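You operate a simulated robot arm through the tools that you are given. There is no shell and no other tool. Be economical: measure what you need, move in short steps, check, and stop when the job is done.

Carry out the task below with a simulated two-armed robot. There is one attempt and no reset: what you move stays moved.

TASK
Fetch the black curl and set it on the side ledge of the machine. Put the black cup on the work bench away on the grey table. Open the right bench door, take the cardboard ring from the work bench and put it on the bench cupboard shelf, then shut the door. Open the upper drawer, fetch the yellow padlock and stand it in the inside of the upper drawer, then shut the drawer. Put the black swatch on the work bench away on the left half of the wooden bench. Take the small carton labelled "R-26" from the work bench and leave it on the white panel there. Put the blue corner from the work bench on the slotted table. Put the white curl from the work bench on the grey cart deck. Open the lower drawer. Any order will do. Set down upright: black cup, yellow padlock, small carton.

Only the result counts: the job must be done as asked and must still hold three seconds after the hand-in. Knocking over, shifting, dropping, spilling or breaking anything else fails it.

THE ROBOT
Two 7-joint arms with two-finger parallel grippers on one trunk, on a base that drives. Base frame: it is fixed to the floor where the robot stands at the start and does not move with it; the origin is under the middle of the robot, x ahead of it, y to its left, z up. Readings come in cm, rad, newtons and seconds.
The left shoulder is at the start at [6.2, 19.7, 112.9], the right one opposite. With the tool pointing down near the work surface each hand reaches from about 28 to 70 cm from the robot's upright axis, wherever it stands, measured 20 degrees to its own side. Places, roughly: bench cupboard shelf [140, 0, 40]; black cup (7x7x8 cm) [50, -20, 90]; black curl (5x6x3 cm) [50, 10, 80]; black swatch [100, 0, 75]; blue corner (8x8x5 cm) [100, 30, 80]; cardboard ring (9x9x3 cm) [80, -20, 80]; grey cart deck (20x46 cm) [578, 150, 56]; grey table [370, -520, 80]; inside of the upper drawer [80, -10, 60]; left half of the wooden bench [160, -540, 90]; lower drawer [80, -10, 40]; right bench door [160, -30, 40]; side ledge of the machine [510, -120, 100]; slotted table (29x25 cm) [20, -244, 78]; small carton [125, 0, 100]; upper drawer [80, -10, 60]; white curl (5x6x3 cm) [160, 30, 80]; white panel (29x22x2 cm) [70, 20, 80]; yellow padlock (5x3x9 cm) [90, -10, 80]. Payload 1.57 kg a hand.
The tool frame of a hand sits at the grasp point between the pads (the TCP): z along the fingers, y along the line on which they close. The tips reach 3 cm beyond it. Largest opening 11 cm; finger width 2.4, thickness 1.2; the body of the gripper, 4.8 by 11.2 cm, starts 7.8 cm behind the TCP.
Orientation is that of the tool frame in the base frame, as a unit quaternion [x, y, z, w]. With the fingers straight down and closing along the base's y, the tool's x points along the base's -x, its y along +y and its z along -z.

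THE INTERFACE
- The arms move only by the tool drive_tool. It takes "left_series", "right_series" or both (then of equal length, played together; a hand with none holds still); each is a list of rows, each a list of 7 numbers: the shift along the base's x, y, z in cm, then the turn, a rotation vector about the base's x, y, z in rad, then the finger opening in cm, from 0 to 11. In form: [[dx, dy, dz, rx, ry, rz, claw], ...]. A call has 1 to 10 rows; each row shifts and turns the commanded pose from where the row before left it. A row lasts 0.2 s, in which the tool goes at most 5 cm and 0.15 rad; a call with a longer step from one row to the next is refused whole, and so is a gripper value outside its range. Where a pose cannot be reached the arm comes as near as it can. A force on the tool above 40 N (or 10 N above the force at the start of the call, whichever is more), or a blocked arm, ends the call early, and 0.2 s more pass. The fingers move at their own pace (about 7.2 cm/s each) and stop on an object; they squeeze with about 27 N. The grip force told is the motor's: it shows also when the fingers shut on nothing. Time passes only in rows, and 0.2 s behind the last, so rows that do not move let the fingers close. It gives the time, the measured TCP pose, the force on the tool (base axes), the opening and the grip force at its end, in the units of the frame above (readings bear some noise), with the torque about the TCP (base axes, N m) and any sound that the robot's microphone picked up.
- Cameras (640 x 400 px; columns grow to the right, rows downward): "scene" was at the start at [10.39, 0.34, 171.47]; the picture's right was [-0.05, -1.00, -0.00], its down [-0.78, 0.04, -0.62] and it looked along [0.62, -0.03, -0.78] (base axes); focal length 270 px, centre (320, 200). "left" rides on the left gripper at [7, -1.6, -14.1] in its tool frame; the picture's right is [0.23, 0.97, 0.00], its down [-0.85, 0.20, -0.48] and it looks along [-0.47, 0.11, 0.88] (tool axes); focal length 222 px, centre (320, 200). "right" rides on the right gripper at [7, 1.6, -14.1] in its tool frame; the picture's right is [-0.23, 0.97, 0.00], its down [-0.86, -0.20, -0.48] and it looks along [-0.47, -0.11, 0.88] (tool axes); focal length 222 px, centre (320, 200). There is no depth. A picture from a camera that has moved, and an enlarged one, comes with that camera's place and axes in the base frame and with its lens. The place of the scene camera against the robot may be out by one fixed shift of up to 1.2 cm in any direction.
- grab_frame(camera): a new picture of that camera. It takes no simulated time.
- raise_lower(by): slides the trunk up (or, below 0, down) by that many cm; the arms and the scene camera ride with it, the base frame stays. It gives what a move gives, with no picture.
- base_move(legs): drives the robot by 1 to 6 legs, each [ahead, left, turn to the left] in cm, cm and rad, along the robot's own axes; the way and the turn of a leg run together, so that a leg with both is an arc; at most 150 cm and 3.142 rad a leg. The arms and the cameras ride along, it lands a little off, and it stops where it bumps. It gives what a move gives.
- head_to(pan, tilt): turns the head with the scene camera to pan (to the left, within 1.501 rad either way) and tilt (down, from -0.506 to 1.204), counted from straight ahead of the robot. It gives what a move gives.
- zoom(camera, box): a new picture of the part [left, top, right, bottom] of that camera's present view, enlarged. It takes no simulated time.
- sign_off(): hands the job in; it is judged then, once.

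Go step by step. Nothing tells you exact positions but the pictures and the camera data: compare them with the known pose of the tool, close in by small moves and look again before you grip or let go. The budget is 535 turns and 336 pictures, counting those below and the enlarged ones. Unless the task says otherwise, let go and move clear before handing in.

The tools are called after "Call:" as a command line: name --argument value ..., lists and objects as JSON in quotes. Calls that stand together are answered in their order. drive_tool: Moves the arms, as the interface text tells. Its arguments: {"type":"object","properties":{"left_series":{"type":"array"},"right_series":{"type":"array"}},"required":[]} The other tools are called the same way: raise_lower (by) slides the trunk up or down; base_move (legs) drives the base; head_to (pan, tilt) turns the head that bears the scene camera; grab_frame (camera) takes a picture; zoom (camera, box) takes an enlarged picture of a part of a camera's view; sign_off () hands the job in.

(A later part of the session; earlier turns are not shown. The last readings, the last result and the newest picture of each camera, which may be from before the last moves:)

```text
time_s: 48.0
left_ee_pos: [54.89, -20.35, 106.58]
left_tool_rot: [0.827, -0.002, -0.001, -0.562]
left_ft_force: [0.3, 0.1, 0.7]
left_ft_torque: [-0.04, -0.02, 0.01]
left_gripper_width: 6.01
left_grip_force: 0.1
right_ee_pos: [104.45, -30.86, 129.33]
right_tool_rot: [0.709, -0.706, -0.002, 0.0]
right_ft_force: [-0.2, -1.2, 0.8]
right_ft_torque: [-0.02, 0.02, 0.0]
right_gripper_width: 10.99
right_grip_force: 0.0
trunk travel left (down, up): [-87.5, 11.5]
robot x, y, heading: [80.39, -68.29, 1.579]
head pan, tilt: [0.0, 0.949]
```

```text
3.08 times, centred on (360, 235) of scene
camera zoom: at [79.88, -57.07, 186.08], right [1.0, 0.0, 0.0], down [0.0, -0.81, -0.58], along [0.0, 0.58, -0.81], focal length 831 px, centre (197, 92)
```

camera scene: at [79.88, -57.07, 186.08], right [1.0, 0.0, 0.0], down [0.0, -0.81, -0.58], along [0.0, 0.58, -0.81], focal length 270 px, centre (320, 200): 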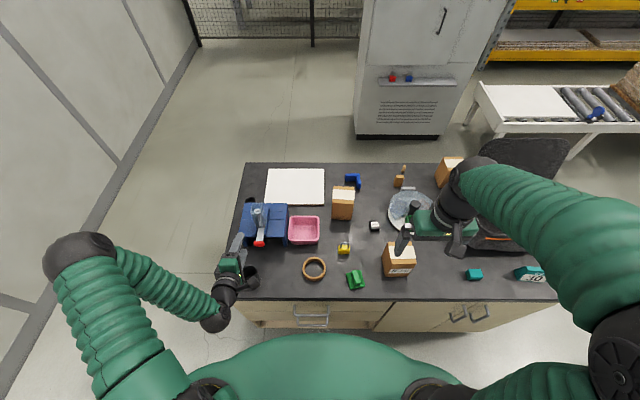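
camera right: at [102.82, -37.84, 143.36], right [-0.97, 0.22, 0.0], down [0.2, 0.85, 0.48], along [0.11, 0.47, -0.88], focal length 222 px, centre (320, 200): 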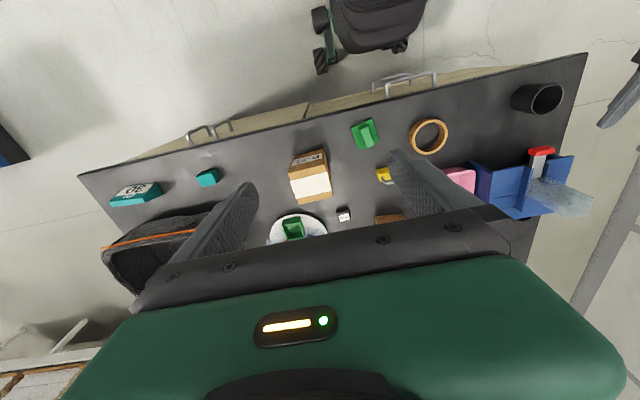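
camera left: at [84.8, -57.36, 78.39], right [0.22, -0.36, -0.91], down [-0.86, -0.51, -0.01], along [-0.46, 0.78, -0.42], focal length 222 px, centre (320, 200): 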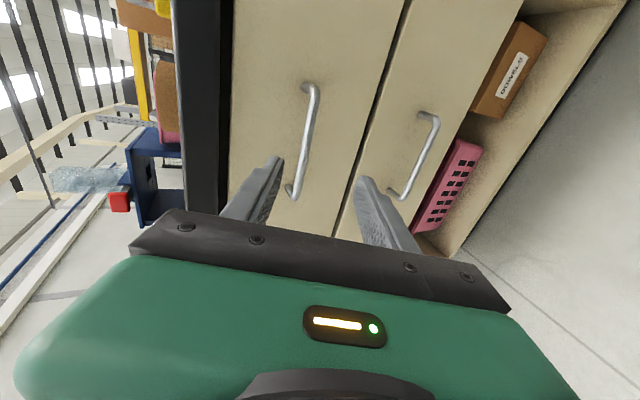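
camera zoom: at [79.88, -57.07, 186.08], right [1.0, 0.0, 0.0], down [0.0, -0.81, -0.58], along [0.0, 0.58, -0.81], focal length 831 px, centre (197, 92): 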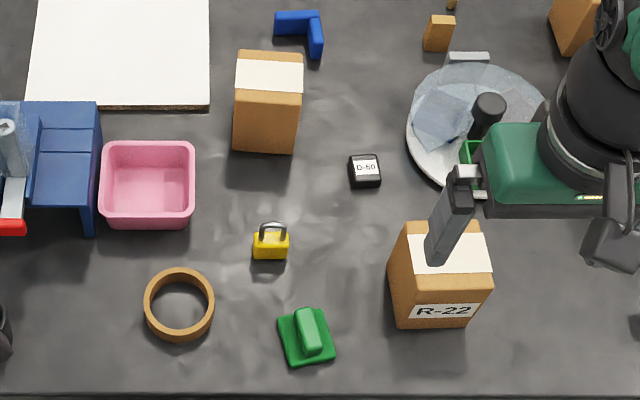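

Retry with smaller steps.

Call:
drive_tool --right_series '[[-1.6, 2.9, -1.5, 0, 0, 0, 9], [-1.6, 2.9, -1.5, 0, 0, 0, 9], [-1.6, 2.9, -2, 0, 0, 0, 9], [-1.6, 2.9, -2.5, 0, 0, 0, 9], [-1.6, 2.9, -3, 0, 0, 0, 9], [-1.6, 2.9, -3, 0, 0, 0, 9], [-1.6, 2.9, -3, 0, 0, 0, 9], [-1.6, 2.9, -3, 0, 0, 0, 9], [-1.4, 2.3, -3, 0, 0, 0, 9]]'

Call:
grab_frame --camera "right"

Call:
zoom --camera "scene" --box '[280, 170, 440, 300]'

```text
time_s: 50.0
left_ee_pos: [54.63, -20.27, 106.5]
left_tool_rot: [0.827, -0.002, -0.001, -0.562]
left_ft_force: [0.4, 0.7, 0.6]
left_ft_torque: [0.0, 0.01, -0.01]
left_gripper_width: 6.01
left_grip_force: 0.1
right_ee_pos: [89.85, -5.19, 106.84]
right_tool_rot: [0.708, -0.706, -0.001, -0.001]
right_ft_force: [0.1, -0.8, 0.1]
right_ft_torque: [0.0, -0.01, 0.03]
right_gripper_width: 9.01
right_grip_force: 0.1
trunk travel left (down, up): [-87.5, 11.5]
robot x, y, heading: [80.28, -68.29, 1.574]
head pan, tilt: [0.0, 0.949]
```

```text
299 pictures are left
camera right: at [88.19, -12.17, 120.85], right [-0.97, 0.22, 0.0], down [0.2, 0.85, 0.48], along [0.11, 0.47, -0.88], focal length 222 px, centre (320, 200)
```

right: 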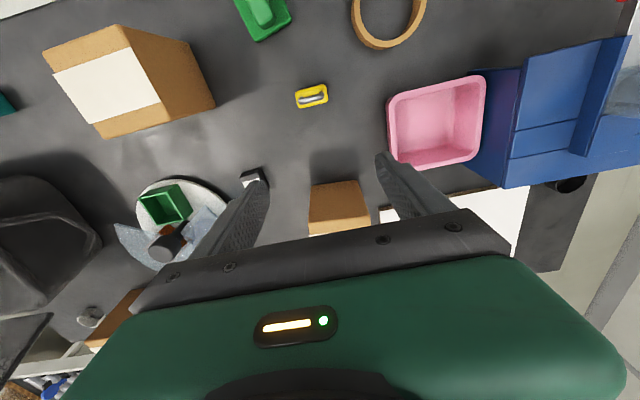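

```text
3.08 times, centred on (360, 235) of scene
camera zoom: at [79.34, -56.55, 186.05], right [1.0, 0.0, 0.0], down [0.0, -0.82, -0.58], along [0.0, 0.58, -0.82], focal length 831 px, centre (197, 92)
```

zoom: 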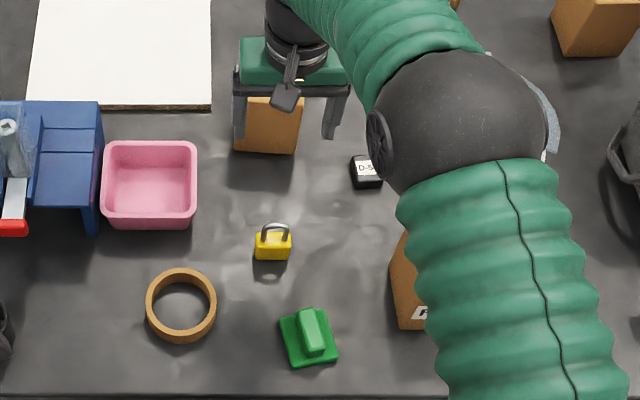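

Wrist view puts the padlock at about (90.1,−9.6). Correct and descend some.

Call:
drive_tool --right_series '[[0.2, -4.4, 0, 0, 0, 0, 9], [0, 0, -4, 0, 0, 0, 9], [0, 0, -4, 0, 0, 0, 9], [0, 0, -3, 0, 0, 0, 9]]'

Call:
grab_frame --camera "right"

```text
time_s: 51.0
left_ee_pos: [54.64, -20.42, 106.64]
left_tool_rot: [0.827, -0.002, -0.001, -0.562]
left_ft_force: [-0.1, 0.2, -0.1]
left_ft_torque: [-0.03, 0.03, -0.01]
left_gripper_width: 6.01
left_grip_force: 0.1
right_ee_pos: [90.27, -9.89, 95.88]
right_tool_rot: [0.709, -0.706, -0.002, -0.001]
right_ft_force: [0.2, -0.3, 0.0]
right_ft_torque: [-0.02, 0.0, -0.01]
right_gripper_width: 9.0
right_grip_force: 0.0
trunk travel left (down, up): [-87.5, 11.5]
robot x, y, heading: [80.33, -68.02, 1.575]
head pan, tilt: [0.0, 0.949]
```

```text
297 pictures are left
camera right: at [88.61, -16.78, 109.94], right [-0.97, 0.22, 0.0], down [0.2, 0.85, 0.48], along [0.11, 0.47, -0.88], focal length 222 px, centre (320, 200)
```

right: 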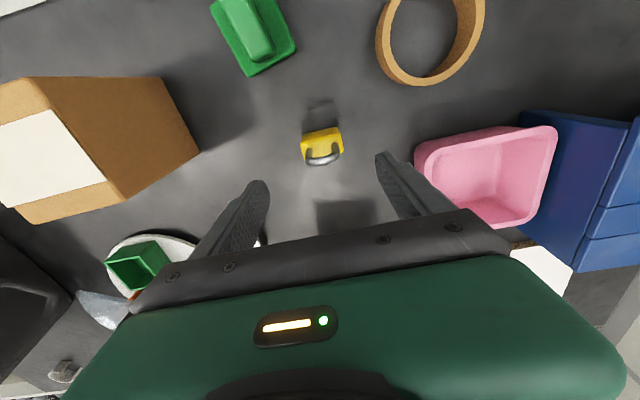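

Padlock ≈ (90.2,−8.7). Descend and grip.

Call:
drive_tool --right_series '[[0, 1.1, -3, 0, 0, 0, 9], [0, 0, -4, 0, 0, 0, 9], [0, 0, -3.5, 0, 0, 0, 9], [0, 0, -3, 0, 0, 0, 9], [0, 0, 0, 0, 0, 0, 9]]'

Call:
grab_frame --camera "right"

```text
time_s: 52.0
left_ee_pos: [54.67, -20.81, 106.88]
left_tool_rot: [0.826, -0.003, -0.001, -0.564]
left_ft_force: [-0.4, -0.2, 0.2]
left_ft_torque: [0.01, 0.02, -0.03]
left_gripper_width: 5.99
left_grip_force: 0.1
right_ee_pos: [90.08, -8.81, 85.17]
right_tool_rot: [0.708, -0.706, -0.002, -0.001]
right_ft_force: [-0.1, 0.6, -0.3]
right_ft_torque: [0.05, -0.01, -0.01]
right_gripper_width: 8.99
right_grip_force: 0.0
trunk travel left (down, up): [-87.5, 11.5]
robot x, y, heading: [80.18, -68.21, 1.575]
head pan, tilt: [0.0, 0.949]
stopped in row 4 (right hand): the force on the tool passed its limit at 93 N (the readings are from after the stop); the commanded pose is now the measured one
```

```text
296 pictures are left
camera right: at [88.46, -15.75, 99.24], right [-0.97, 0.22, 0.0], down [0.2, 0.85, 0.48], along [0.11, 0.47, -0.88], focal length 222 px, centre (320, 200)
```

right: 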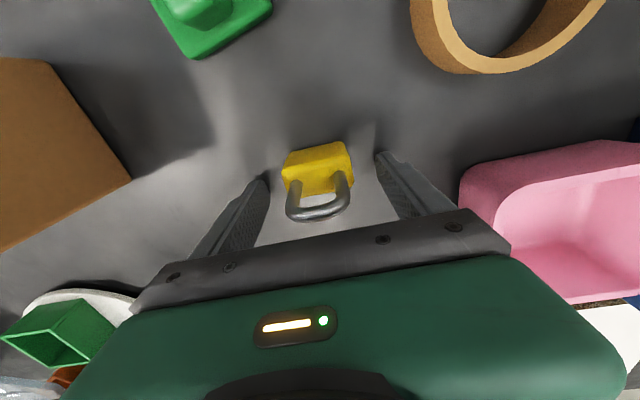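

The tips touched the table: its top is at about z≈82. So the padlock is at y≈−10.2; shift, then grip.

Call:
drive_tool --right_series '[[-0.2, -1.4, 0.3, 0, 0, 0, 9], [0, 0, 0, 0, 0, 0, 0], [0, 0, 0, 0, 0, 0, 0], [0, 0, 0, 0, 0, 0, 0], [0, 0, 2, 0, 0, 0, 0]]'

Call:
grab_frame --camera "right"

```text
time_s: 53.1
left_ee_pos: [54.57, -20.56, 106.67]
left_tool_rot: [0.827, -0.002, -0.001, -0.562]
left_ft_force: [1.2, -0.1, 0.7]
left_ft_torque: [0.03, 0.01, 0.01]
left_gripper_width: 6.04
left_grip_force: 0.1
right_ee_pos: [89.94, -10.05, 87.19]
right_tool_rot: [0.708, -0.706, 0.0, 0.0]
right_ft_force: [-0.4, 0.1, -1.2]
right_ft_torque: [0.0, 0.03, -0.04]
right_gripper_width: 4.56
right_grip_force: 26.3
trunk travel left (down, up): [-87.5, 11.5]
robot x, y, heading: [79.98, -68.61, 1.57]
head pan, tilt: [0.0, 0.949]
```

```text
295 pictures are left
camera right: at [88.24, -16.86, 101.38], right [-0.97, 0.22, 0.0], down [0.2, 0.86, 0.48], along [0.11, 0.47, -0.88], focal length 222 px, centre (320, 200)
```

right: 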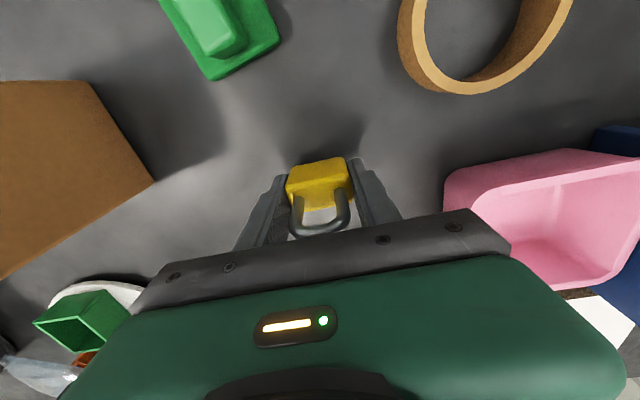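

Padlock held. Lift, retract, and return to the drawer stance.

Call:
drive_tool --right_series '[[0.5, 0, 4, 0, 0, 0, 0], [1, -2, 4, 0, 0, 0, 0], [1.5, -2.6, 4, 0, 0, 0, 0], [1.5, -3, 3, 0, 0, 0, 0], [1.5, -3, 3, 0, 0, 0, 0], [2, -3, 3, 0, 0, 0, 0], [2, -3, 3, 0, 0, 0, 0], [2, -3, 3, 0, 0, 0, 0], [2, -2, 3, 0, 0, 0, 0]]'

Call:
base_move --legs '[[-33.5, -14, 0]]'

Call:
raise_lower --by -35

Call:
grab_frame --camera "left"

```text
time_s: 55.1
left_ee_pos: [54.64, -20.74, 106.87]
left_tool_rot: [0.827, -0.002, -0.001, -0.563]
left_ft_force: [-0.6, -0.9, 0.1]
left_ft_torque: [0.02, 0.0, 0.02]
left_gripper_width: 6.03
left_grip_force: 0.0
right_ee_pos: [103.85, -31.78, 117.43]
right_tool_rot: [0.709, -0.706, 0.0, 0.0]
right_ft_force: [0.4, 0.0, -0.3]
right_ft_torque: [0.0, -0.01, -0.01]
right_gripper_width: 4.57
right_grip_force: 26.9
trunk travel left (down, up): [-87.5, 11.5]
robot x, y, heading: [79.92, -68.57, 1.578]
head pan, tilt: [0.0, 0.949]
```

```text
time_s: 57.5
left_ee_pos: [67.99, -54.31, 106.43]
left_tool_rot: [0.828, 0.002, -0.002, -0.561]
left_ft_force: [-0.3, -0.7, 0.0]
left_ft_torque: [-0.03, -0.01, 0.01]
left_gripper_width: 6.0
left_grip_force: 0.1
right_ee_pos: [117.2, -64.81, 117.24]
right_tool_rot: [0.711, -0.703, 0.002, 0.0]
right_ft_force: [-1.2, 0.4, -0.6]
right_ft_torque: [-0.01, -0.01, 0.01]
right_gripper_width: 4.54
right_grip_force: 27.0
trunk travel left (down, up): [-87.5, 11.5]
robot x, y, heading: [95.0, -102.5, 1.583]
head pan, tilt: [0.0, 0.949]
```

```text
time_s: 60.9
left_ee_pos: [68.38, -54.72, 71.66]
left_tool_rot: [0.826, 0.001, -0.004, -0.563]
left_ft_force: [0.7, 0.1, -0.6]
left_ft_torque: [-0.01, 0.02, -0.01]
left_gripper_width: 5.99
left_grip_force: 0.0
right_ee_pos: [117.58, -65.35, 82.35]
right_tool_rot: [0.712, -0.703, -0.001, 0.0]
right_ft_force: [-0.1, -0.5, -0.6]
right_ft_torque: [-0.01, -0.01, 0.01]
right_gripper_width: 4.55
right_grip_force: 27.4
trunk travel left (down, up): [-52.5, 46.5]
robot x, y, heading: [94.4, -102.59, 1.583]
head pan, tilt: [0.0, 0.949]
```

```text
294 pictures are left
camera left: at [75.42, -67.29, 78.54], right [0.23, -0.36, -0.91], down [-0.85, -0.52, -0.01], along [-0.47, 0.77, -0.42], focal length 222 px, centre (320, 200)
```

left: 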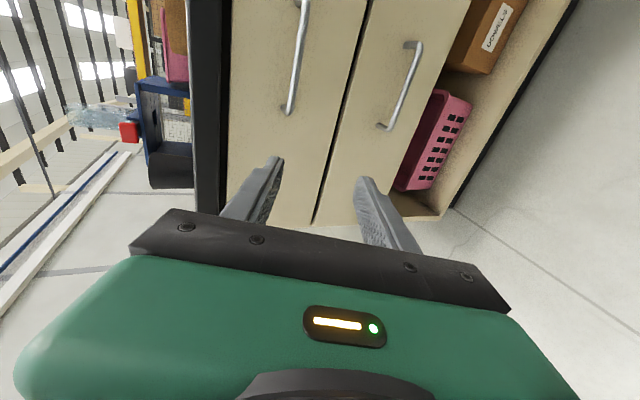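

Go back to the known handle grasp and pull.

Call:
drive_tool --left_series '[[3, 3, -0.5, 0, 0, 0, 6], [3, 3, -0.5, 0, 0, 0, 6], [3, 3, -0.5, 0, 0, 0, 6], [0.3, 3.5, -0.5, 0, 0, 0, 6], [0, 3.5, -0.4, 0, 0, 0, 6], [0, 3, -0.4, 0, 0, 0, 6], [0, 2.9, -0.2, 0, 0, 0, 6], [0, 0, 0, 0, 0, 0, 0], [0, 0, 0, 0, 0, 0, 0], [0, 0, 0, 0, 0, 0, 0]]'

Call:
drive_tool --left_series '[[0, -1.5, 0, 0, 0, 0, 0], [0, -2.5, 0, 0, 0, 0, 0], [0, -2.5, 0, 0, 0, 0, 0], [0, -3, 0, 0, 0, 0, 0], [0, -3, 0, 0, 0, 0, 0], [0, -3, 0, 0, 0, 0, 0], [0, -3, 0, 0, 0, 0, 0], [0, -2.7, 0, 0, 0, 0, 0]]'

Call:
head_to --pan 0 --tilt 0.85

Call:
grab_frame --camera "scene"

```text
time_s: 63.1
left_ee_pos: [77.93, -32.93, 68.68]
left_tool_rot: [0.826, 0.001, -0.004, -0.563]
left_ft_force: [-0.1, -0.4, 0.1]
left_ft_torque: [0.01, -0.36, 0.01]
left_gripper_width: 1.2
left_grip_force: 29.3
right_ee_pos: [117.62, -65.36, 82.32]
right_tool_rot: [0.712, -0.703, 0.0, 0.0]
right_ft_force: [-0.4, -0.2, -1.6]
right_ft_torque: [-0.05, -0.01, 0.01]
right_gripper_width: 4.54
right_grip_force: 27.2
trunk travel left (down, up): [-52.5, 46.5]
robot x, y, heading: [94.37, -102.01, 1.579]
head pan, tilt: [0.0, 0.949]
```

```text
time_s: 64.9
left_ee_pos: [77.94, -54.18, 68.59]
left_tool_rot: [0.827, 0.0, -0.003, -0.562]
left_ft_force: [8.0, -2.2, 6.4]
left_ft_torque: [-0.04, -0.38, 0.39]
left_gripper_width: 1.21
left_grip_force: 29.1
right_ee_pos: [117.7, -65.47, 82.31]
right_tool_rot: [0.711, -0.703, -0.001, 0.001]
right_ft_force: [-0.1, -0.2, -0.1]
right_ft_torque: [0.02, -0.04, 0.02]
right_gripper_width: 4.55
right_grip_force: 27.1
trunk travel left (down, up): [-52.5, 46.5]
robot x, y, heading: [94.22, -102.04, 1.58]
head pan, tilt: [0.0, 0.949]
```

```text
time_s: 65.6
left_ee_pos: [77.71, -54.1, 68.71]
left_tool_rot: [0.827, 0.0, -0.004, -0.563]
left_ft_force: [10.1, -1.3, 2.7]
left_ft_torque: [0.06, -0.69, -0.32]
left_gripper_width: 1.17
left_grip_force: 29.0
right_ee_pos: [117.83, -65.33, 82.26]
right_tool_rot: [0.711, -0.703, -0.001, 0.001]
right_ft_force: [-0.7, 0.3, -1.6]
right_ft_torque: [-0.01, -0.02, -0.01]
right_gripper_width: 4.54
right_grip_force: 26.8
trunk travel left (down, up): [-52.5, 46.5]
robot x, y, heading: [93.87, -102.22, 1.578]
head pan, tilt: [0.0, 0.85]
```

```text
293 pictures are left
camera scene: at [93.84, -90.5, 151.82], right [1.0, 0.01, 0.0], down [0.01, -0.75, -0.66], along [-0.01, 0.66, -0.75], focal length 270 px, centre (320, 200)
```

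scene: 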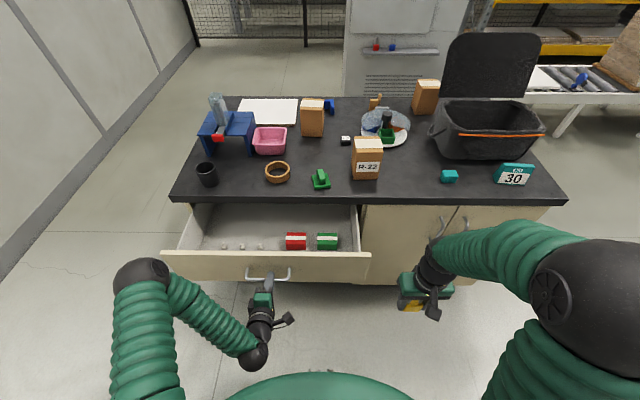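

Drawer is open. Release the handle with the left hand and withdraw it to the left, then view.

Call:
drive_tool --left_series '[[0, 0, 0, 0, 0, 0, 6], [0, 0, 0, 0, 0, 0, 6], [0, -4, 1.2, 0, 0, 0, 6], [-1, -4, 1, 0, 0, 0, 6], [-3, -2, 1, 0, 0, 0, 6], [-4, 0, 1, 0, 0, 0, 6], [-4, 0, 1, 0, 0, 0, 6], [-4, 0, 1, 0, 0, 0, 6]]'

Call:
zoom --camera "scene" --box '[150, 180, 390, 330]'

```text
time_s: 67.4
left_ee_pos: [61.62, -63.89, 74.31]
left_tool_rot: [0.827, 0.002, -0.002, -0.562]
left_ft_force: [0.3, -0.2, 0.6]
left_ft_torque: [-0.02, 0.03, -0.02]
left_gripper_width: 5.99
left_grip_force: 0.1
left hand out of reach, approached as far as the arm can: row 6
right_ee_pos: [117.5, -65.48, 82.36]
right_tool_rot: [0.711, -0.703, -0.001, 0.0]
right_ft_force: [0.3, 0.0, 0.0]
right_ft_torque: [0.02, 0.0, -0.03]
right_gripper_width: 4.53
right_grip_force: 27.0
trunk travel left (down, up): [-52.5, 46.5]
robot x, y, heading: [94.1, -101.83, 1.583]
head pan, tilt: [0.0, 0.85]
```

```text
2.67 times, centred on (270, 255) of scene
camera zoom: at [93.4, -90.53, 151.82], right [1.0, 0.01, 0.0], down [0.01, -0.75, -0.66], along [-0.01, 0.66, -0.75], focal length 720 px, centre (453, 53)
```

zoom: 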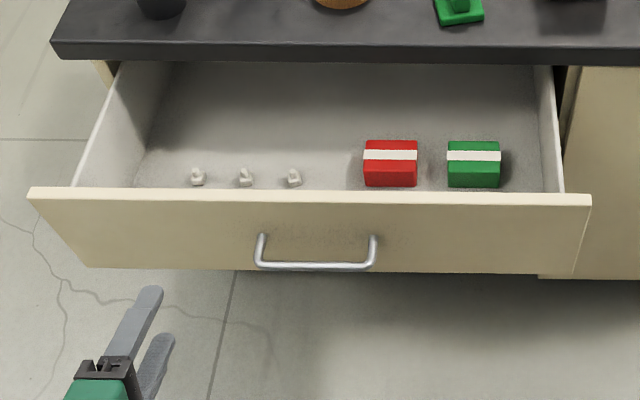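

Items in the drawer sit behind the front zone. I move the right hand above the drawer and check with its camera.

Call:
drive_tool --right_series '[[0, 0, 4, 0, 0, 0, 0], [-3.9, 1.5, 1, 0, 0, 0, 0], [-3.9, 2.3, 1, 0, 0, 0, 0], [-3.9, 2.3, 0.5, 0, 0, 0, 0], [-3.9, 2.3, 0, 0, 0, 0, 0], [-3.9, 2.4, 0, 0, 0, 0, 0], [-3.9, 2.4, 0, 0, 0, 0, 0], [-3.9, 2.4, 0, 0, 0, 0, 0], [-3.9, 2.4, 0, 0, 0, 0, 0], [-3.9, 2.4, 0, 0, 0, 0, 0]]'

Call:
grab_frame --camera "right"

Call:
grab_frame --camera "scene"

```text
time_s: 69.6
left_ee_pos: [61.47, -63.58, 74.09]
left_tool_rot: [0.827, 0.001, -0.003, -0.562]
left_ft_force: [0.3, -0.4, -0.4]
left_ft_torque: [-0.05, 0.02, 0.01]
left_gripper_width: 6.0
left_grip_force: 0.1
right_ee_pos: [82.14, -45.02, 88.55]
right_tool_rot: [0.712, -0.702, 0.003, 0.0]
right_ft_force: [0.7, -0.1, -1.0]
right_ft_torque: [-0.03, 0.01, 0.01]
right_gripper_width: 4.56
right_grip_force: 26.9
trunk travel left (down, up): [-52.5, 46.5]
robot x, y, heading: [94.15, -102.1, 1.582]
head pan, tilt: [0.0, 0.85]
```

```text
291 pictures are left
camera right: at [80.55, -51.86, 102.66], right [-0.98, 0.22, 0.0], down [0.19, 0.86, 0.48], along [0.11, 0.46, -0.88], focal length 222 px, centre (320, 200)
```

right: 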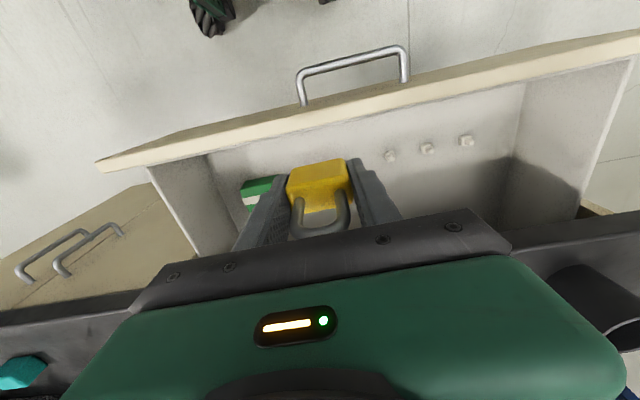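

```text
290 pictures are left
camera scene: at [93.02, -90.17, 151.8], right [1.0, 0.01, 0.0], down [0.01, -0.75, -0.66], along [0.0, 0.66, -0.75], focal length 270 px, centre (320, 200)
```

scene: 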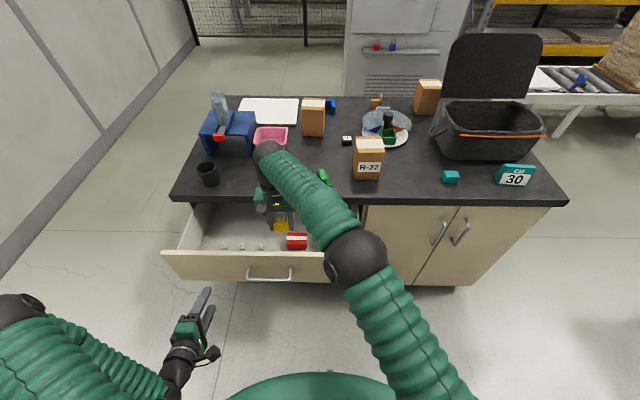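

Free zone in front of the knobs: place at (78,−43.5). Descend stepwise.

Call:
drive_tool --right_series '[[-2, 0.8, -1, 0, 0, 0, 0], [-2, 0.7, -3, 0, 0, 0, 0], [0, 0, -4, 0, 0, 0, 0], [0, 0, -4, 0, 0, 0, 0], [0, 0, -4, 0, 0, 0, 0], [0, 0, -3, 0, 0, 0, 0]]'

Call:
grab_frame --camera "right"

```text
time_s: 71.2
left_ee_pos: [61.73, -63.74, 74.19]
left_tool_rot: [0.826, 0.0, -0.004, -0.564]
left_ft_force: [0.6, -0.5, -0.6]
left_ft_torque: [0.03, -0.01, -0.01]
left_gripper_width: 5.97
left_grip_force: 0.0
right_ee_pos: [82.63, -42.06, 70.64]
right_tool_rot: [-0.689, 0.725, 0.008, 0.001]
right_ft_force: [-1.2, -0.2, -0.4]
right_ft_torque: [0.05, 0.01, 0.0]
right_gripper_width: 4.55
right_grip_force: 27.2
right hand out of reach, approached as far as the arm can: row 2, 6
trunk travel left (down, up): [-52.5, 46.5]
robot x, y, heading: [94.26, -102.61, 1.586]
head pan, tilt: [0.0, 0.85]
stopped in row 6 (right hand): the arm was blocked; the commanded pose is now the measured one
```

```text
289 pictures are left
camera right: at [80.77, -49.13, 84.64], right [-0.96, 0.28, 0.01], down [0.25, 0.84, 0.49], along [0.13, 0.47, -0.87], focal length 222 px, centre (320, 200)
```

right: 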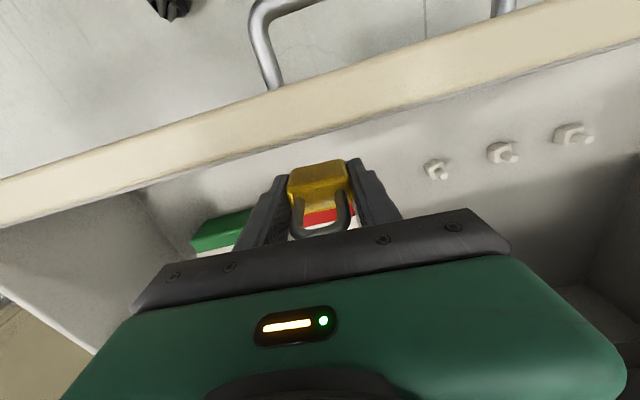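

The right arm is cramped reaching across. Lift, shift the base left, then try again.

Call:
drive_tool --right_series '[[0, -1, 4, 0, 0, 0, 0], [0, -1, 4, 0, 0, 0, 0], [0, -1, 4, 0, 0, 0, 0], [0, 0, 4, 0, 0, 0, 0]]'

Call:
base_move --legs '[[0, 28, -0.01]]'

Call:
drive_tool --right_series '[[3.5, 0, 0, 0, 0, -0.01, 0], [3.5, 0, 0, 0, 0, -0.01, 0], [3.5, 0, 0, 0, 0, -0.01, 0], [3.5, 0, 0, 0, 0, -0.01, 0], [3.5, 0, 0, 0, 0, 0, 0], [3.5, 0, 0, 0, 0, 0, 0], [2, 0, 0, 0, 0, 0, 0]]'

Call:
grab_frame --camera "right"

```text
time_s: 72.2
left_ee_pos: [61.78, -63.9, 74.34]
left_tool_rot: [0.825, 0.0, -0.004, -0.565]
left_ft_force: [-0.1, 0.6, -0.3]
left_ft_torque: [-0.01, -0.03, 0.0]
left_gripper_width: 5.99
left_grip_force: 0.0
right_ee_pos: [81.79, -42.76, 85.88]
right_tool_rot: [-0.685, 0.729, 0.002, 0.001]
right_ft_force: [0.8, -0.8, -1.0]
right_ft_torque: [0.02, -0.01, 0.01]
right_gripper_width: 4.56
right_grip_force: 27.2
right hand out of reach, approached as far as the arm can: row 1, 2, 3
trunk travel left (down, up): [-52.5, 46.5]
robot x, y, heading: [94.38, -102.72, 1.584]
head pan, tilt: [0.0, 0.85]
```

```text
time_s: 74.1
left_ee_pos: [35.12, -63.91, 74.69]
left_tool_rot: [0.826, -0.003, -0.004, -0.564]
left_ft_force: [0.0, -0.2, -0.3]
left_ft_torque: [0.01, 0.03, -0.01]
left_gripper_width: 6.0
left_grip_force: 0.1
right_ee_pos: [55.38, -42.68, 86.65]
right_tool_rot: [-0.682, 0.732, 0.008, 0.0]
right_ft_force: [0.2, -0.4, -0.9]
right_ft_torque: [0.01, 0.04, -0.01]
right_gripper_width: 4.58
right_grip_force: 27.3
trunk travel left (down, up): [-52.5, 46.5]
robot x, y, heading: [67.2, -102.62, 1.579]
head pan, tilt: [0.0, 0.85]
```

```text
time_s: 75.7
left_ee_pos: [34.79, -63.93, 74.45]
left_tool_rot: [0.826, -0.002, -0.001, -0.564]
left_ft_force: [0.1, -0.3, -1.3]
left_ft_torque: [0.02, 0.04, -0.01]
left_gripper_width: 5.99
left_grip_force: 0.0
right_ee_pos: [75.32, -35.46, 87.74]
right_tool_rot: [-0.666, 0.746, 0.007, 0.002]
right_ft_force: [-0.3, -0.5, -0.6]
right_ft_torque: [-0.01, -0.03, 0.01]
right_gripper_width: 4.55
right_grip_force: 26.9
right hand out of reach, approached as far as the arm can: row 1, 2, 3, 4, 5, 6, 7
trunk travel left (down, up): [-52.5, 46.5]
robot x, y, heading: [67.12, -102.5, 1.577]
head pan, tilt: [0.0, 0.85]
```

```text
288 pictures are left
camera right: at [72.89, -42.38, 101.75], right [-0.94, 0.33, 0.01], down [0.3, 0.82, 0.49], along [0.15, 0.46, -0.87], focal length 222 px, centre (320, 200)
```

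right: 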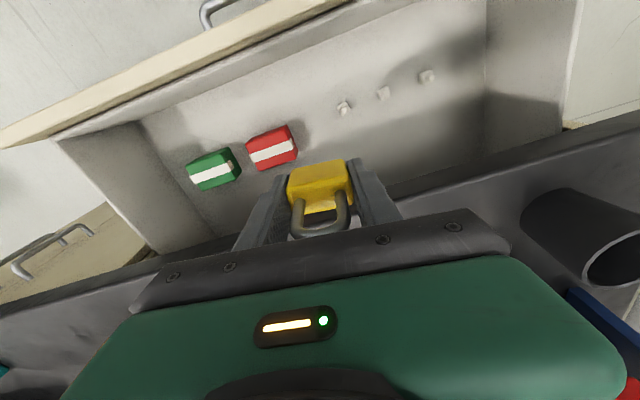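

The arm is poorly posed at this height. Raise the trunk 20 cm so the arm can reach down naturally, then re-aim.

Call:
raise_lower --by 20

Call:
drive_tool --right_series '[[1, -2, 0, 0, 0, -0.03, 0], [1, -2, 0, 0, 0, -0.03, 0], [1, -2, -2, 0, 0, -0.03, 0], [1, -2, -4, 0, 0, -0.02, 0], [1, 0, -4, 0, 0, 0, 0], [0, 0, -3, 0, 0, 0, 0]]'

Call:
grab_frame --camera "right"

```text
time_s: 77.9
left_ee_pos: [34.76, -63.91, 94.47]
left_tool_rot: [0.826, -0.001, -0.001, -0.564]
left_ft_force: [0.1, -0.5, -0.3]
left_ft_torque: [0.03, -0.02, -0.01]
left_gripper_width: 6.02
left_grip_force: 0.1
right_ee_pos: [75.17, -35.44, 107.63]
right_tool_rot: [-0.667, 0.745, 0.005, 0.001]
right_ft_force: [0.2, 0.6, -0.6]
right_ft_torque: [-0.02, -0.01, 0.0]
right_gripper_width: 4.54
right_grip_force: 27.0
trunk travel left (down, up): [-72.5, 26.5]
robot x, y, heading: [66.83, -102.8, 1.571]
head pan, tilt: [0.0, 0.85]
```

```text
time_s: 79.3
left_ee_pos: [34.8, -63.83, 94.39]
left_tool_rot: [0.826, -0.001, -0.001, -0.564]
left_ft_force: [0.0, 1.1, -0.1]
left_ft_torque: [0.0, 0.01, 0.02]
left_gripper_width: 6.01
left_grip_force: 0.1
right_ee_pos: [78.77, -34.28, 95.85]
right_tool_rot: [-0.625, 0.781, 0.005, 0.002]
right_ft_force: [-1.3, -0.6, -0.5]
right_ft_torque: [0.01, 0.0, 0.03]
right_gripper_width: 4.54
right_grip_force: 27.4
right hand out of reach, approached as far as the arm can: row 1, 2, 3, 4
trunk travel left (down, up): [-72.5, 26.5]
robot x, y, heading: [67.02, -102.69, 1.575]
head pan, tilt: [0.0, 0.85]
```

```text
287 pictures are left
camera right: at [75.75, -40.84, 109.84], right [-0.9, 0.44, 0.01], down [0.38, 0.79, 0.48], along [0.21, 0.44, -0.87], focal length 222 px, centre (320, 200)
```

right: 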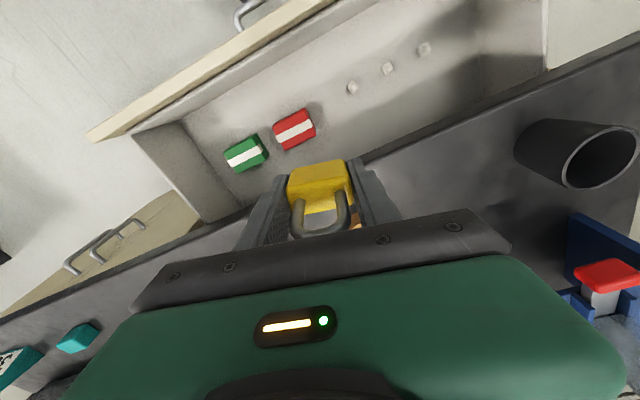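

I rotated the wrong way; correct the yaw with +rz and pull back.

Call:
drive_tool --right_series '[[1, -1, 0, 0, 0, 0.07, 0], [1, -1, 0, 0, 0, 0.07, 0], [1, -2, 0, 0, 0, 0.06, 0], [0, -2, 0, 0, 0, 0.03, 0], [0, -2, 0, 0, 0, 0, 0]]'

Call:
grab_frame --camera "scene"

```text
time_s: 80.5
left_ee_pos: [34.69, -63.89, 94.33]
left_tool_rot: [0.826, -0.002, -0.002, -0.564]
left_ft_force: [-0.1, 0.5, 0.8]
left_ft_torque: [-0.01, 0.01, 0.01]
left_gripper_width: 6.02
left_grip_force: 0.1
right_ee_pos: [81.17, -34.17, 95.58]
right_tool_rot: [0.71, -0.704, -0.006, 0.0]
right_ft_force: [0.6, 0.1, -0.8]
right_ft_torque: [0.0, -0.02, 0.02]
right_gripper_width: 4.55
right_grip_force: 27.1
right hand out of reach, approached as far as the arm can: row 1, 2, 3, 4, 5
trunk travel left (down, up): [-72.5, 26.5]
robot x, y, heading: [66.9, -102.65, 1.573]
head pan, tilt: [0.0, 0.85]
```

```text
286 pictures are left
camera scene: at [66.2, -90.49, 171.81], right [1.0, 0.0, 0.0], down [0.0, -0.75, -0.66], along [0.0, 0.66, -0.75], focal length 270 px, centre (320, 200)
```

scene: 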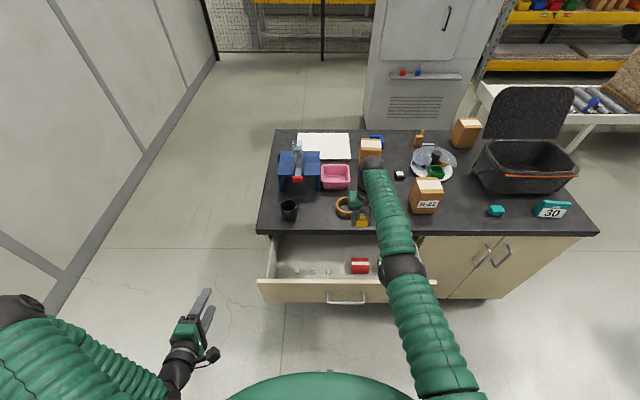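

The right arm is stuck extended; try moving it up, right and back to a natural pose.

Call:
drive_tool --right_series '[[2, 0, 4, 0, 0, 0, 0], [3, -2, 3, 0, 0, 0, 0], [3, -3, 2, 0, 0, 0, 0], [3, -3, 2, 0, 0, 0, 0], [3, -3, 0, 0, 0, 0, 0], [0, -4, 0, 0, 0, 0, 0], [0, -4, 0, 0, 0, 0, 0]]'

Call:
grab_frame --camera "scene"

```text
time_s: 82.1
left_ee_pos: [34.69, -63.92, 94.5]
left_tool_rot: [0.825, -0.002, -0.001, -0.564]
left_ft_force: [-0.7, -0.6, 0.0]
left_ft_torque: [0.0, 0.0, 0.01]
left_gripper_width: 5.97
left_grip_force: 0.1
right_ee_pos: [96.8, -35.58, 108.64]
right_tool_rot: [0.71, -0.704, -0.005, 0.0]
right_ft_force: [-0.1, 0.1, -0.8]
right_ft_torque: [-0.02, -0.02, -0.03]
right_gripper_width: 4.54
right_grip_force: 27.1
right hand out of reach, approached as far as the arm can: row 2, 3, 4, 5, 6, 7
trunk travel left (down, up): [-72.5, 26.5]
robot x, y, heading: [67.13, -102.65, 1.576]
head pan, tilt: [0.0, 0.85]
```

```text
285 pictures are left
camera scene: at [66.25, -90.53, 171.81], right [1.0, 0.0, 0.0], down [0.0, -0.75, -0.66], along [0.0, 0.66, -0.75], focal length 270 px, centre (320, 200)
```

scene: 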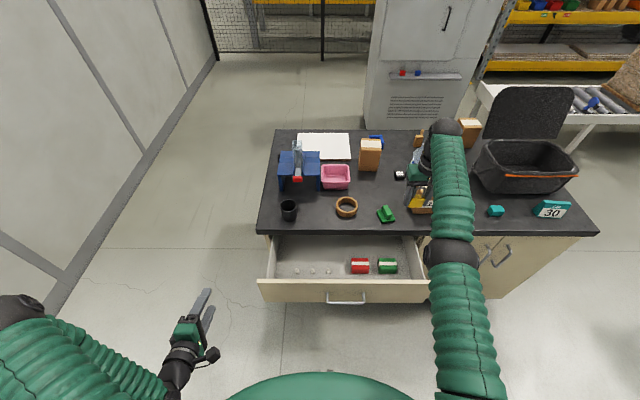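

The arm looks straight (singular). Try a sideways/upward sweep to get the elbow to bend.

Call:
drive_tool --right_series '[[4, -2, 2, 0, 0, 0, 0], [4, -2, 2, 0, 0, 0, 0], [4, -2, 2, 0, 0, 0, 0], [3, -3, 2, 0, 0, 0, 0], [2, -4, 2, 0, 0, 0, 0], [0, -4, 2, 0, 0, 0, 0], [0, -4, 2, 0, 0, 0, 0]]'

Call:
grab_frame --camera "scene"

```text
time_s: 83.7
left_ee_pos: [34.76, -63.91, 94.45]
left_tool_rot: [0.825, -0.003, -0.002, -0.565]
left_ft_force: [0.2, -0.2, 0.3]
left_ft_torque: [0.01, -0.02, -0.02]
left_gripper_width: 6.02
left_grip_force: 0.1
right_ee_pos: [117.38, -48.75, 124.08]
right_tool_rot: [0.71, -0.704, -0.006, 0.001]
right_ft_force: [-0.1, 0.1, -0.4]
right_ft_torque: [0.0, -0.02, 0.03]
right_gripper_width: 4.56
right_grip_force: 26.9
right hand out of reach, approached as far as the arm can: row 1, 2, 4, 5, 6, 7
trunk travel left (down, up): [-72.5, 26.5]
robot x, y, heading: [67.1, -102.74, 1.578]
head pan, tilt: [0.0, 0.85]
```

```text
284 pictures are left
camera scene: at [66.43, -90.66, 171.82], right [1.0, 0.0, 0.0], down [0.0, -0.75, -0.66], along [0.0, 0.66, -0.75], focal length 270 px, centre (320, 200)
```

scene: 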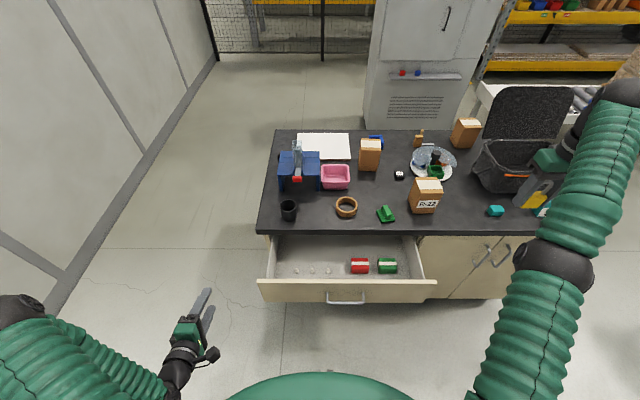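

Try pulling straight toward the shoulder from this new direction.

Call:
drive_tool --right_series '[[-3, -3, 0, 0, 0, 0, 0], [-3, -3, 0, 0, 0, 0, 0], [-3, -3, 0, 0, 0, 0, 0], [-2, -3, -2, 0, 0, 0, 0], [0, 0, -3, 0, 0, 0, 0], [0, 0, -3, 0, 0, 0, 0], [0, 0, -3, 0, 0, 0, 0]]'

Call:
grab_frame --camera "scene"

```text
time_s: 85.3
left_ee_pos: [34.88, -63.88, 94.45]
left_tool_rot: [0.826, -0.003, -0.002, -0.564]
left_ft_force: [1.3, -0.6, 0.4]
left_ft_torque: [0.01, -0.02, 0.01]
left_gripper_width: 5.96
left_grip_force: 0.0
right_ee_pos: [117.98, -45.83, 117.43]
right_tool_rot: [0.71, -0.704, -0.006, 0.002]
right_ft_force: [0.7, 0.3, -1.0]
right_ft_torque: [0.01, -0.01, -0.01]
right_gripper_width: 4.56
right_grip_force: 27.0
right hand out of reach, approached as far as the arm can: row 1, 2, 3, 4, 5, 6, 7
trunk travel left (down, up): [-72.5, 26.5]
robot x, y, heading: [66.97, -102.62, 1.571]
head pan, tilt: [0.0, 0.85]
```

```text
283 pictures are left
camera scene: at [66.55, -90.5, 171.81], right [1.0, 0.0, 0.0], down [0.0, -0.75, -0.66], along [0.0, 0.66, -0.75], focal length 270 px, centre (320, 200)
```

scene: 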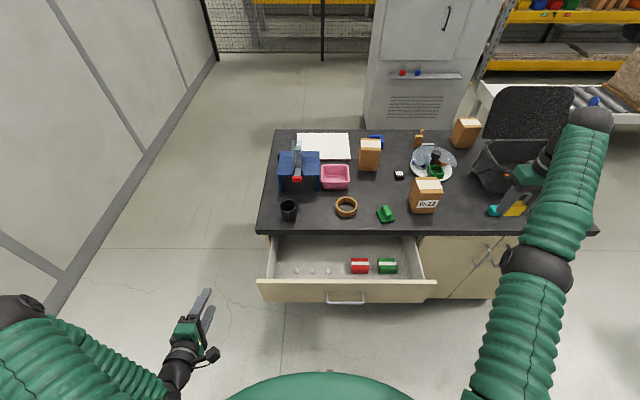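

Likely the wrist bend is at its limit. Pitch the fingers forward to relieve it, then pull back.

Call:
drive_tool --right_series '[[0, 0, 0, 0.15, 0, 0, 0], [0, 0, 0, 0.15, 0, 0, 0], [0, 0, 0, 0.15, 0, 0, 0], [0, 0, 0, 0.15, 0, 0, 0], [0, 0, 0, 0.15, 0, 0, 0], [0, 0, 0, 0.15, 0, 0, 0]]'

Call:
grab_frame --camera "scene"

```text
time_s: 86.7
left_ee_pos: [34.93, -63.87, 94.52]
left_tool_rot: [0.826, -0.003, -0.003, -0.564]
left_ft_force: [0.5, -0.3, -0.6]
left_ft_torque: [-0.01, -0.01, 0.0]
left_gripper_width: 5.96
left_grip_force: 0.0
right_ee_pos: [128.09, -33.06, 122.22]
right_tool_rot: [0.639, -0.632, -0.313, -0.309]
right_ft_force: [1.1, 0.1, -0.4]
right_ft_torque: [-0.04, 0.02, 0.01]
right_gripper_width: 4.56
right_grip_force: 26.9
right hand out of reach, approached as far as the arm can: row 1, 2, 3, 4, 5, 6
trunk travel left (down, up): [-72.5, 26.5]
robot x, y, heading: [66.89, -102.82, 1.576]
head pan, tilt: [0.0, 0.85]
```

```text
282 pictures are left
camera scene: at [66.66, -90.55, 171.81], right [1.0, 0.0, 0.0], down [0.0, -0.75, -0.66], along [0.0, 0.66, -0.75], focal length 270 px, centre (320, 200)
```

scene: 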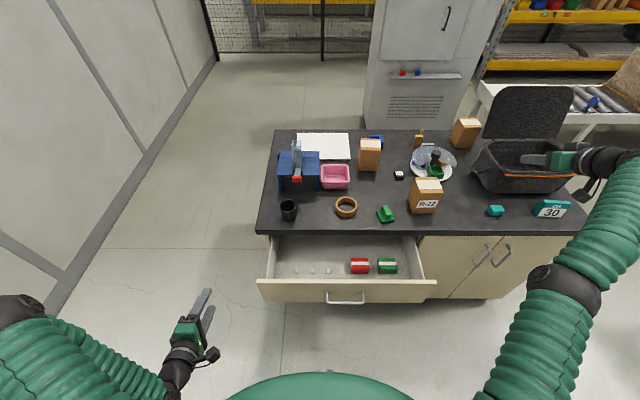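

I've wound the commanded target far behind the robot. Bring the command forward again to a reachable spot.

Call:
drive_tool --right_series '[[0, 4.8, 0, 0, 0, 0, 0], [0, 4.8, 0, 0, 0, 0, 0], [0, 4.8, 0, 0, 0, 0, 0], [0, 4.8, 0, 0, 0, 0, 0], [0, 4.8, 0, 0, 0, 0, 0], [0, 4.8, 0, 0, 0, 0, 0], [0, 4.8, 0, 0, 0, 0, 0], [0, 4.8, 0, 0, 0, 0, 0], [0, 4.8, 0, 0, 0, 0, 0], [0, 4.8, 0, 0, 0, 0, 0]]'

Call:
grab_frame --camera "scene"

```text
time_s: 88.9
left_ee_pos: [34.77, -63.72, 94.49]
left_tool_rot: [0.826, -0.002, -0.002, -0.564]
left_ft_force: [-0.2, -0.7, 0.5]
left_ft_torque: [0.04, 0.02, 0.0]
left_gripper_width: 6.0
left_grip_force: 0.0
right_ee_pos: [113.23, -21.38, 117.05]
right_tool_rot: [0.639, -0.631, -0.312, -0.309]
right_ft_force: [0.3, -0.2, -1.0]
right_ft_torque: [0.0, -0.04, -0.04]
right_gripper_width: 4.55
right_grip_force: 27.3
right hand out of reach, approached as far as the arm can: row 1, 2, 3, 4, 5, 6, 7, 8, 9, 10
trunk travel left (down, up): [-72.5, 26.5]
robot x, y, heading: [67.19, -102.63, 1.579]
head pan, tilt: [0.0, 0.85]
```

```text
281 pictures are left
camera scene: at [66.35, -90.37, 171.8], right [1.0, 0.0, 0.0], down [0.0, -0.75, -0.66], along [0.0, 0.66, -0.75], focal length 270 px, centre (320, 200)
```

scene: 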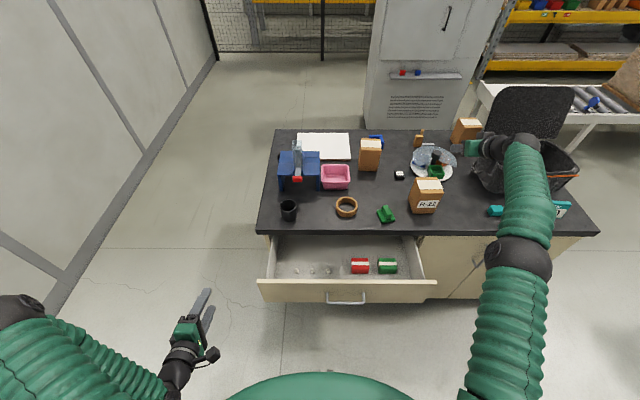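

Continue the command forward until it tracks.

Call:
drive_tool --right_series '[[0, 4.8, 0, 0, 0, 0, 0], [0, 4.8, 0, 0, 0, 0, 0], [0, 4.8, 0, 0, 0, 0, 0], [0, 4.8, 0, 0, 0, 0, 0], [0, 4.8, 0, 0, 0, 0, 0], [0, 4.8, 0, 0, 0, 0, 0], [0, 4.8, 0, 0, 0, 0, 0]]'

```text
time_s: 90.5
left_ee_pos: [34.84, -63.84, 94.49]
left_tool_rot: [0.826, -0.001, -0.002, -0.564]
left_ft_force: [-1.0, 0.7, -0.6]
left_ft_torque: [0.01, 0.01, 0.03]
left_gripper_width: 5.99
left_grip_force: 0.0
right_ee_pos: [112.79, -21.35, 116.91]
right_tool_rot: [0.639, -0.631, -0.312, -0.31]
right_ft_force: [-0.2, -0.8, 0.0]
right_ft_torque: [-0.01, -0.03, -0.03]
right_gripper_width: 4.57
right_grip_force: 26.6
right hand out of reach, approached as far as the arm can: row 1, 2, 3, 4, 5, 6, 7
trunk travel left (down, up): [-72.5, 26.5]
robot x, y, heading: [67.05, -102.54, 1.578]
head pan, tilt: [0.0, 0.85]
```

The elbow appears locked past straight. Push the command outward to full reach, then sweep upward, then in.

Call:
drive_tool --right_series '[[0, 4, 0, 0, 0, 0, 0], [0, 4, 0, 0, 0, 0, 0], [0, 4, 0, 0, 0, 0, 0], [0, 4, 0, 0, 0, 0, 0]]'

Call:
drive_tool --right_series '[[0, 0, 4, 0, 0, 0, 0], [0, 0, 4, 0, 0, 0, 0], [0, 0, 4, 0, 0, 0, 0], [0, 0, 4, 0, 0, 0, 0], [0, -4, 2, 0, 0, 0, 0], [0, -4, 0, 0, 0, 0, 0], [0, -4, 0, 0, 0, 0, 0], [0, -4, 0, 0, 0, 0, 0]]'

Call:
grab_frame --camera "scene"

```text
time_s: 91.5
left_ee_pos: [34.84, -63.84, 94.48]
left_tool_rot: [0.826, -0.001, -0.001, -0.564]
left_ft_force: [0.0, -0.8, 0.1]
left_ft_torque: [0.03, 0.02, 0.0]
left_gripper_width: 5.99
left_grip_force: 0.0
right_ee_pos: [110.78, -20.36, 116.4]
right_tool_rot: [0.639, -0.631, -0.312, -0.31]
right_ft_force: [0.3, 0.3, -0.8]
right_ft_torque: [0.01, -0.02, -0.02]
right_gripper_width: 4.58
right_grip_force: 26.9
right hand out of reach, approached as far as the arm can: row 1, 2, 3, 4
trunk travel left (down, up): [-72.5, 26.5]
robot x, y, heading: [67.24, -102.95, 1.575]
head pan, tilt: [0.0, 0.85]
```

```text
time_s: 93.3
left_ee_pos: [34.8, -64.03, 94.51]
left_tool_rot: [0.826, -0.002, -0.002, -0.564]
left_ft_force: [1.0, 0.4, -0.1]
left_ft_torque: [-0.01, 0.02, 0.0]
left_gripper_width: 6.03
left_grip_force: 0.0
right_ee_pos: [113.54, -30.23, 138.19]
right_tool_rot: [0.639, -0.631, -0.312, -0.309]
right_ft_force: [0.1, -0.1, -1.5]
right_ft_torque: [-0.01, -0.02, -0.01]
right_gripper_width: 4.54
right_grip_force: 27.6
right hand out of reach, approached as far as the arm can: row 1, 2, 3, 4, 5, 6, 7, 8
trunk travel left (down, up): [-72.5, 26.5]
robot x, y, heading: [66.79, -102.78, 1.58]
head pan, tilt: [0.0, 0.85]
```

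```text
280 pictures are left
camera scene: at [66.49, -90.74, 171.83], right [1.0, 0.0, 0.0], down [0.0, -0.75, -0.66], along [0.0, 0.66, -0.75], focal length 270 px, centre (320, 200)
```

scene: 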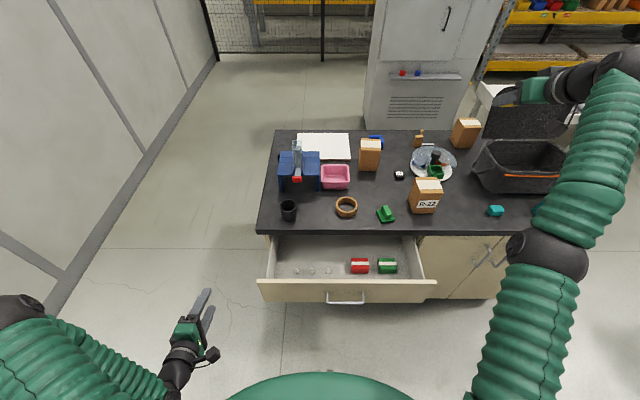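

Try: at full reach, sweep left (toward −x), then in.

Call:
drive_tool --right_series '[[0, 4, 0, 0, 0, 0, 0], [-4, 2, 0, 0, 0, 0, 0], [-4, 2, 0, 0, 0, 0, 0], [-4, 1, 0, 0, 0, 0, 0], [-4, 0, 0, 0, 0, 0, 0], [-4, 0, 0, 0, 0, 0, 0], [-4, -2, 0, 0, 0, 0, 0], [-3, -3, 0, 0, 0, 0, 0], [-2, -4, 0, 0, 0, 0, 0], [0, -4, 0, 0, 0, 0, 0]]'

Call:
grab_frame --camera "scene"

```text
time_s: 95.5
left_ee_pos: [34.76, -63.87, 94.46]
left_tool_rot: [0.826, -0.002, -0.002, -0.564]
left_ft_force: [0.6, -0.5, -0.2]
left_ft_torque: [0.03, -0.01, 0.01]
left_gripper_width: 5.98
left_grip_force: 0.1
right_ee_pos: [83.39, -26.7, 144.01]
right_tool_rot: [0.639, -0.632, -0.311, -0.309]
right_ft_force: [-0.1, 0.5, -1.0]
right_ft_torque: [0.02, 0.01, -0.02]
right_gripper_width: 4.56
right_grip_force: 26.4
right hand out of reach, approached as far as the arm can: row 1, 3, 5, 6, 7, 8, 9, 10
trunk travel left (down, up): [-72.5, 26.5]
robot x, y, heading: [66.83, -102.43, 1.577]
head pan, tilt: [0.0, 0.85]
```

```text
279 pictures are left
camera scene: at [66.2, -90.67, 171.82], right [1.0, 0.0, 0.0], down [0.0, -0.75, -0.66], along [0.0, 0.66, -0.75], focal length 270 px, centre (320, 200)
```

scene: 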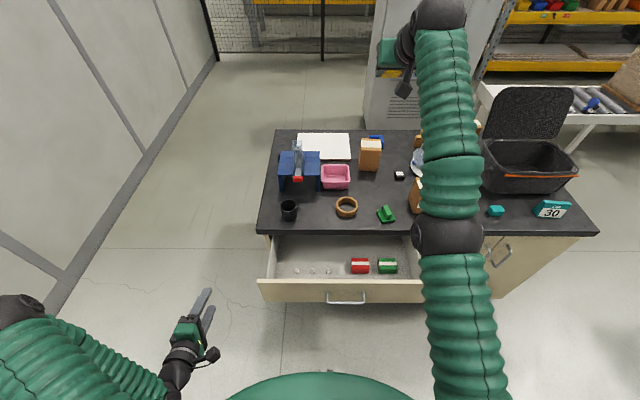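

Still locked. Try a downward sweep at full reach, then in.

Call:
drive_tool --right_series '[[0, 4, 0, 0, 0, 0, 0], [0, 4, -2, 0, 0, 0, 0], [0, 2, -4, 0, 0, 0, 0], [0, 1, -4, 0, 0, 0, 0], [0, 0, -4, 0, 0, 0, 0], [0, 0, -4, 0, 0, 0, 0], [0, 0, -4, 0, 0, 0, 0], [0, -4, -2, 0, 0, 0, 0], [0, -4, 0, 0, 0, 0, 0], [0, -4, 0, 0, 0, 0, 0]]'

```text
time_s: 97.7
left_ee_pos: [34.66, -64.0, 94.45]
left_tool_rot: [0.826, -0.003, -0.001, -0.564]
left_ft_force: [-0.4, -0.3, -0.3]
left_ft_torque: [-0.01, 0.01, -0.02]
left_gripper_width: 6.0
left_grip_force: 0.0
right_ee_pos: [83.47, -32.36, 117.67]
right_tool_rot: [0.639, -0.632, -0.311, -0.31]
right_ft_force: [0.4, -0.3, -0.3]
right_ft_torque: [0.01, 0.03, 0.01]
right_gripper_width: 4.58
right_grip_force: 26.8
right hand out of reach, approached as far as the arm can: row 1, 2
trunk travel left (down, up): [-72.5, 26.5]
robot x, y, heading: [66.89, -102.87, 1.574]
head pan, tilt: [0.0, 0.85]
```

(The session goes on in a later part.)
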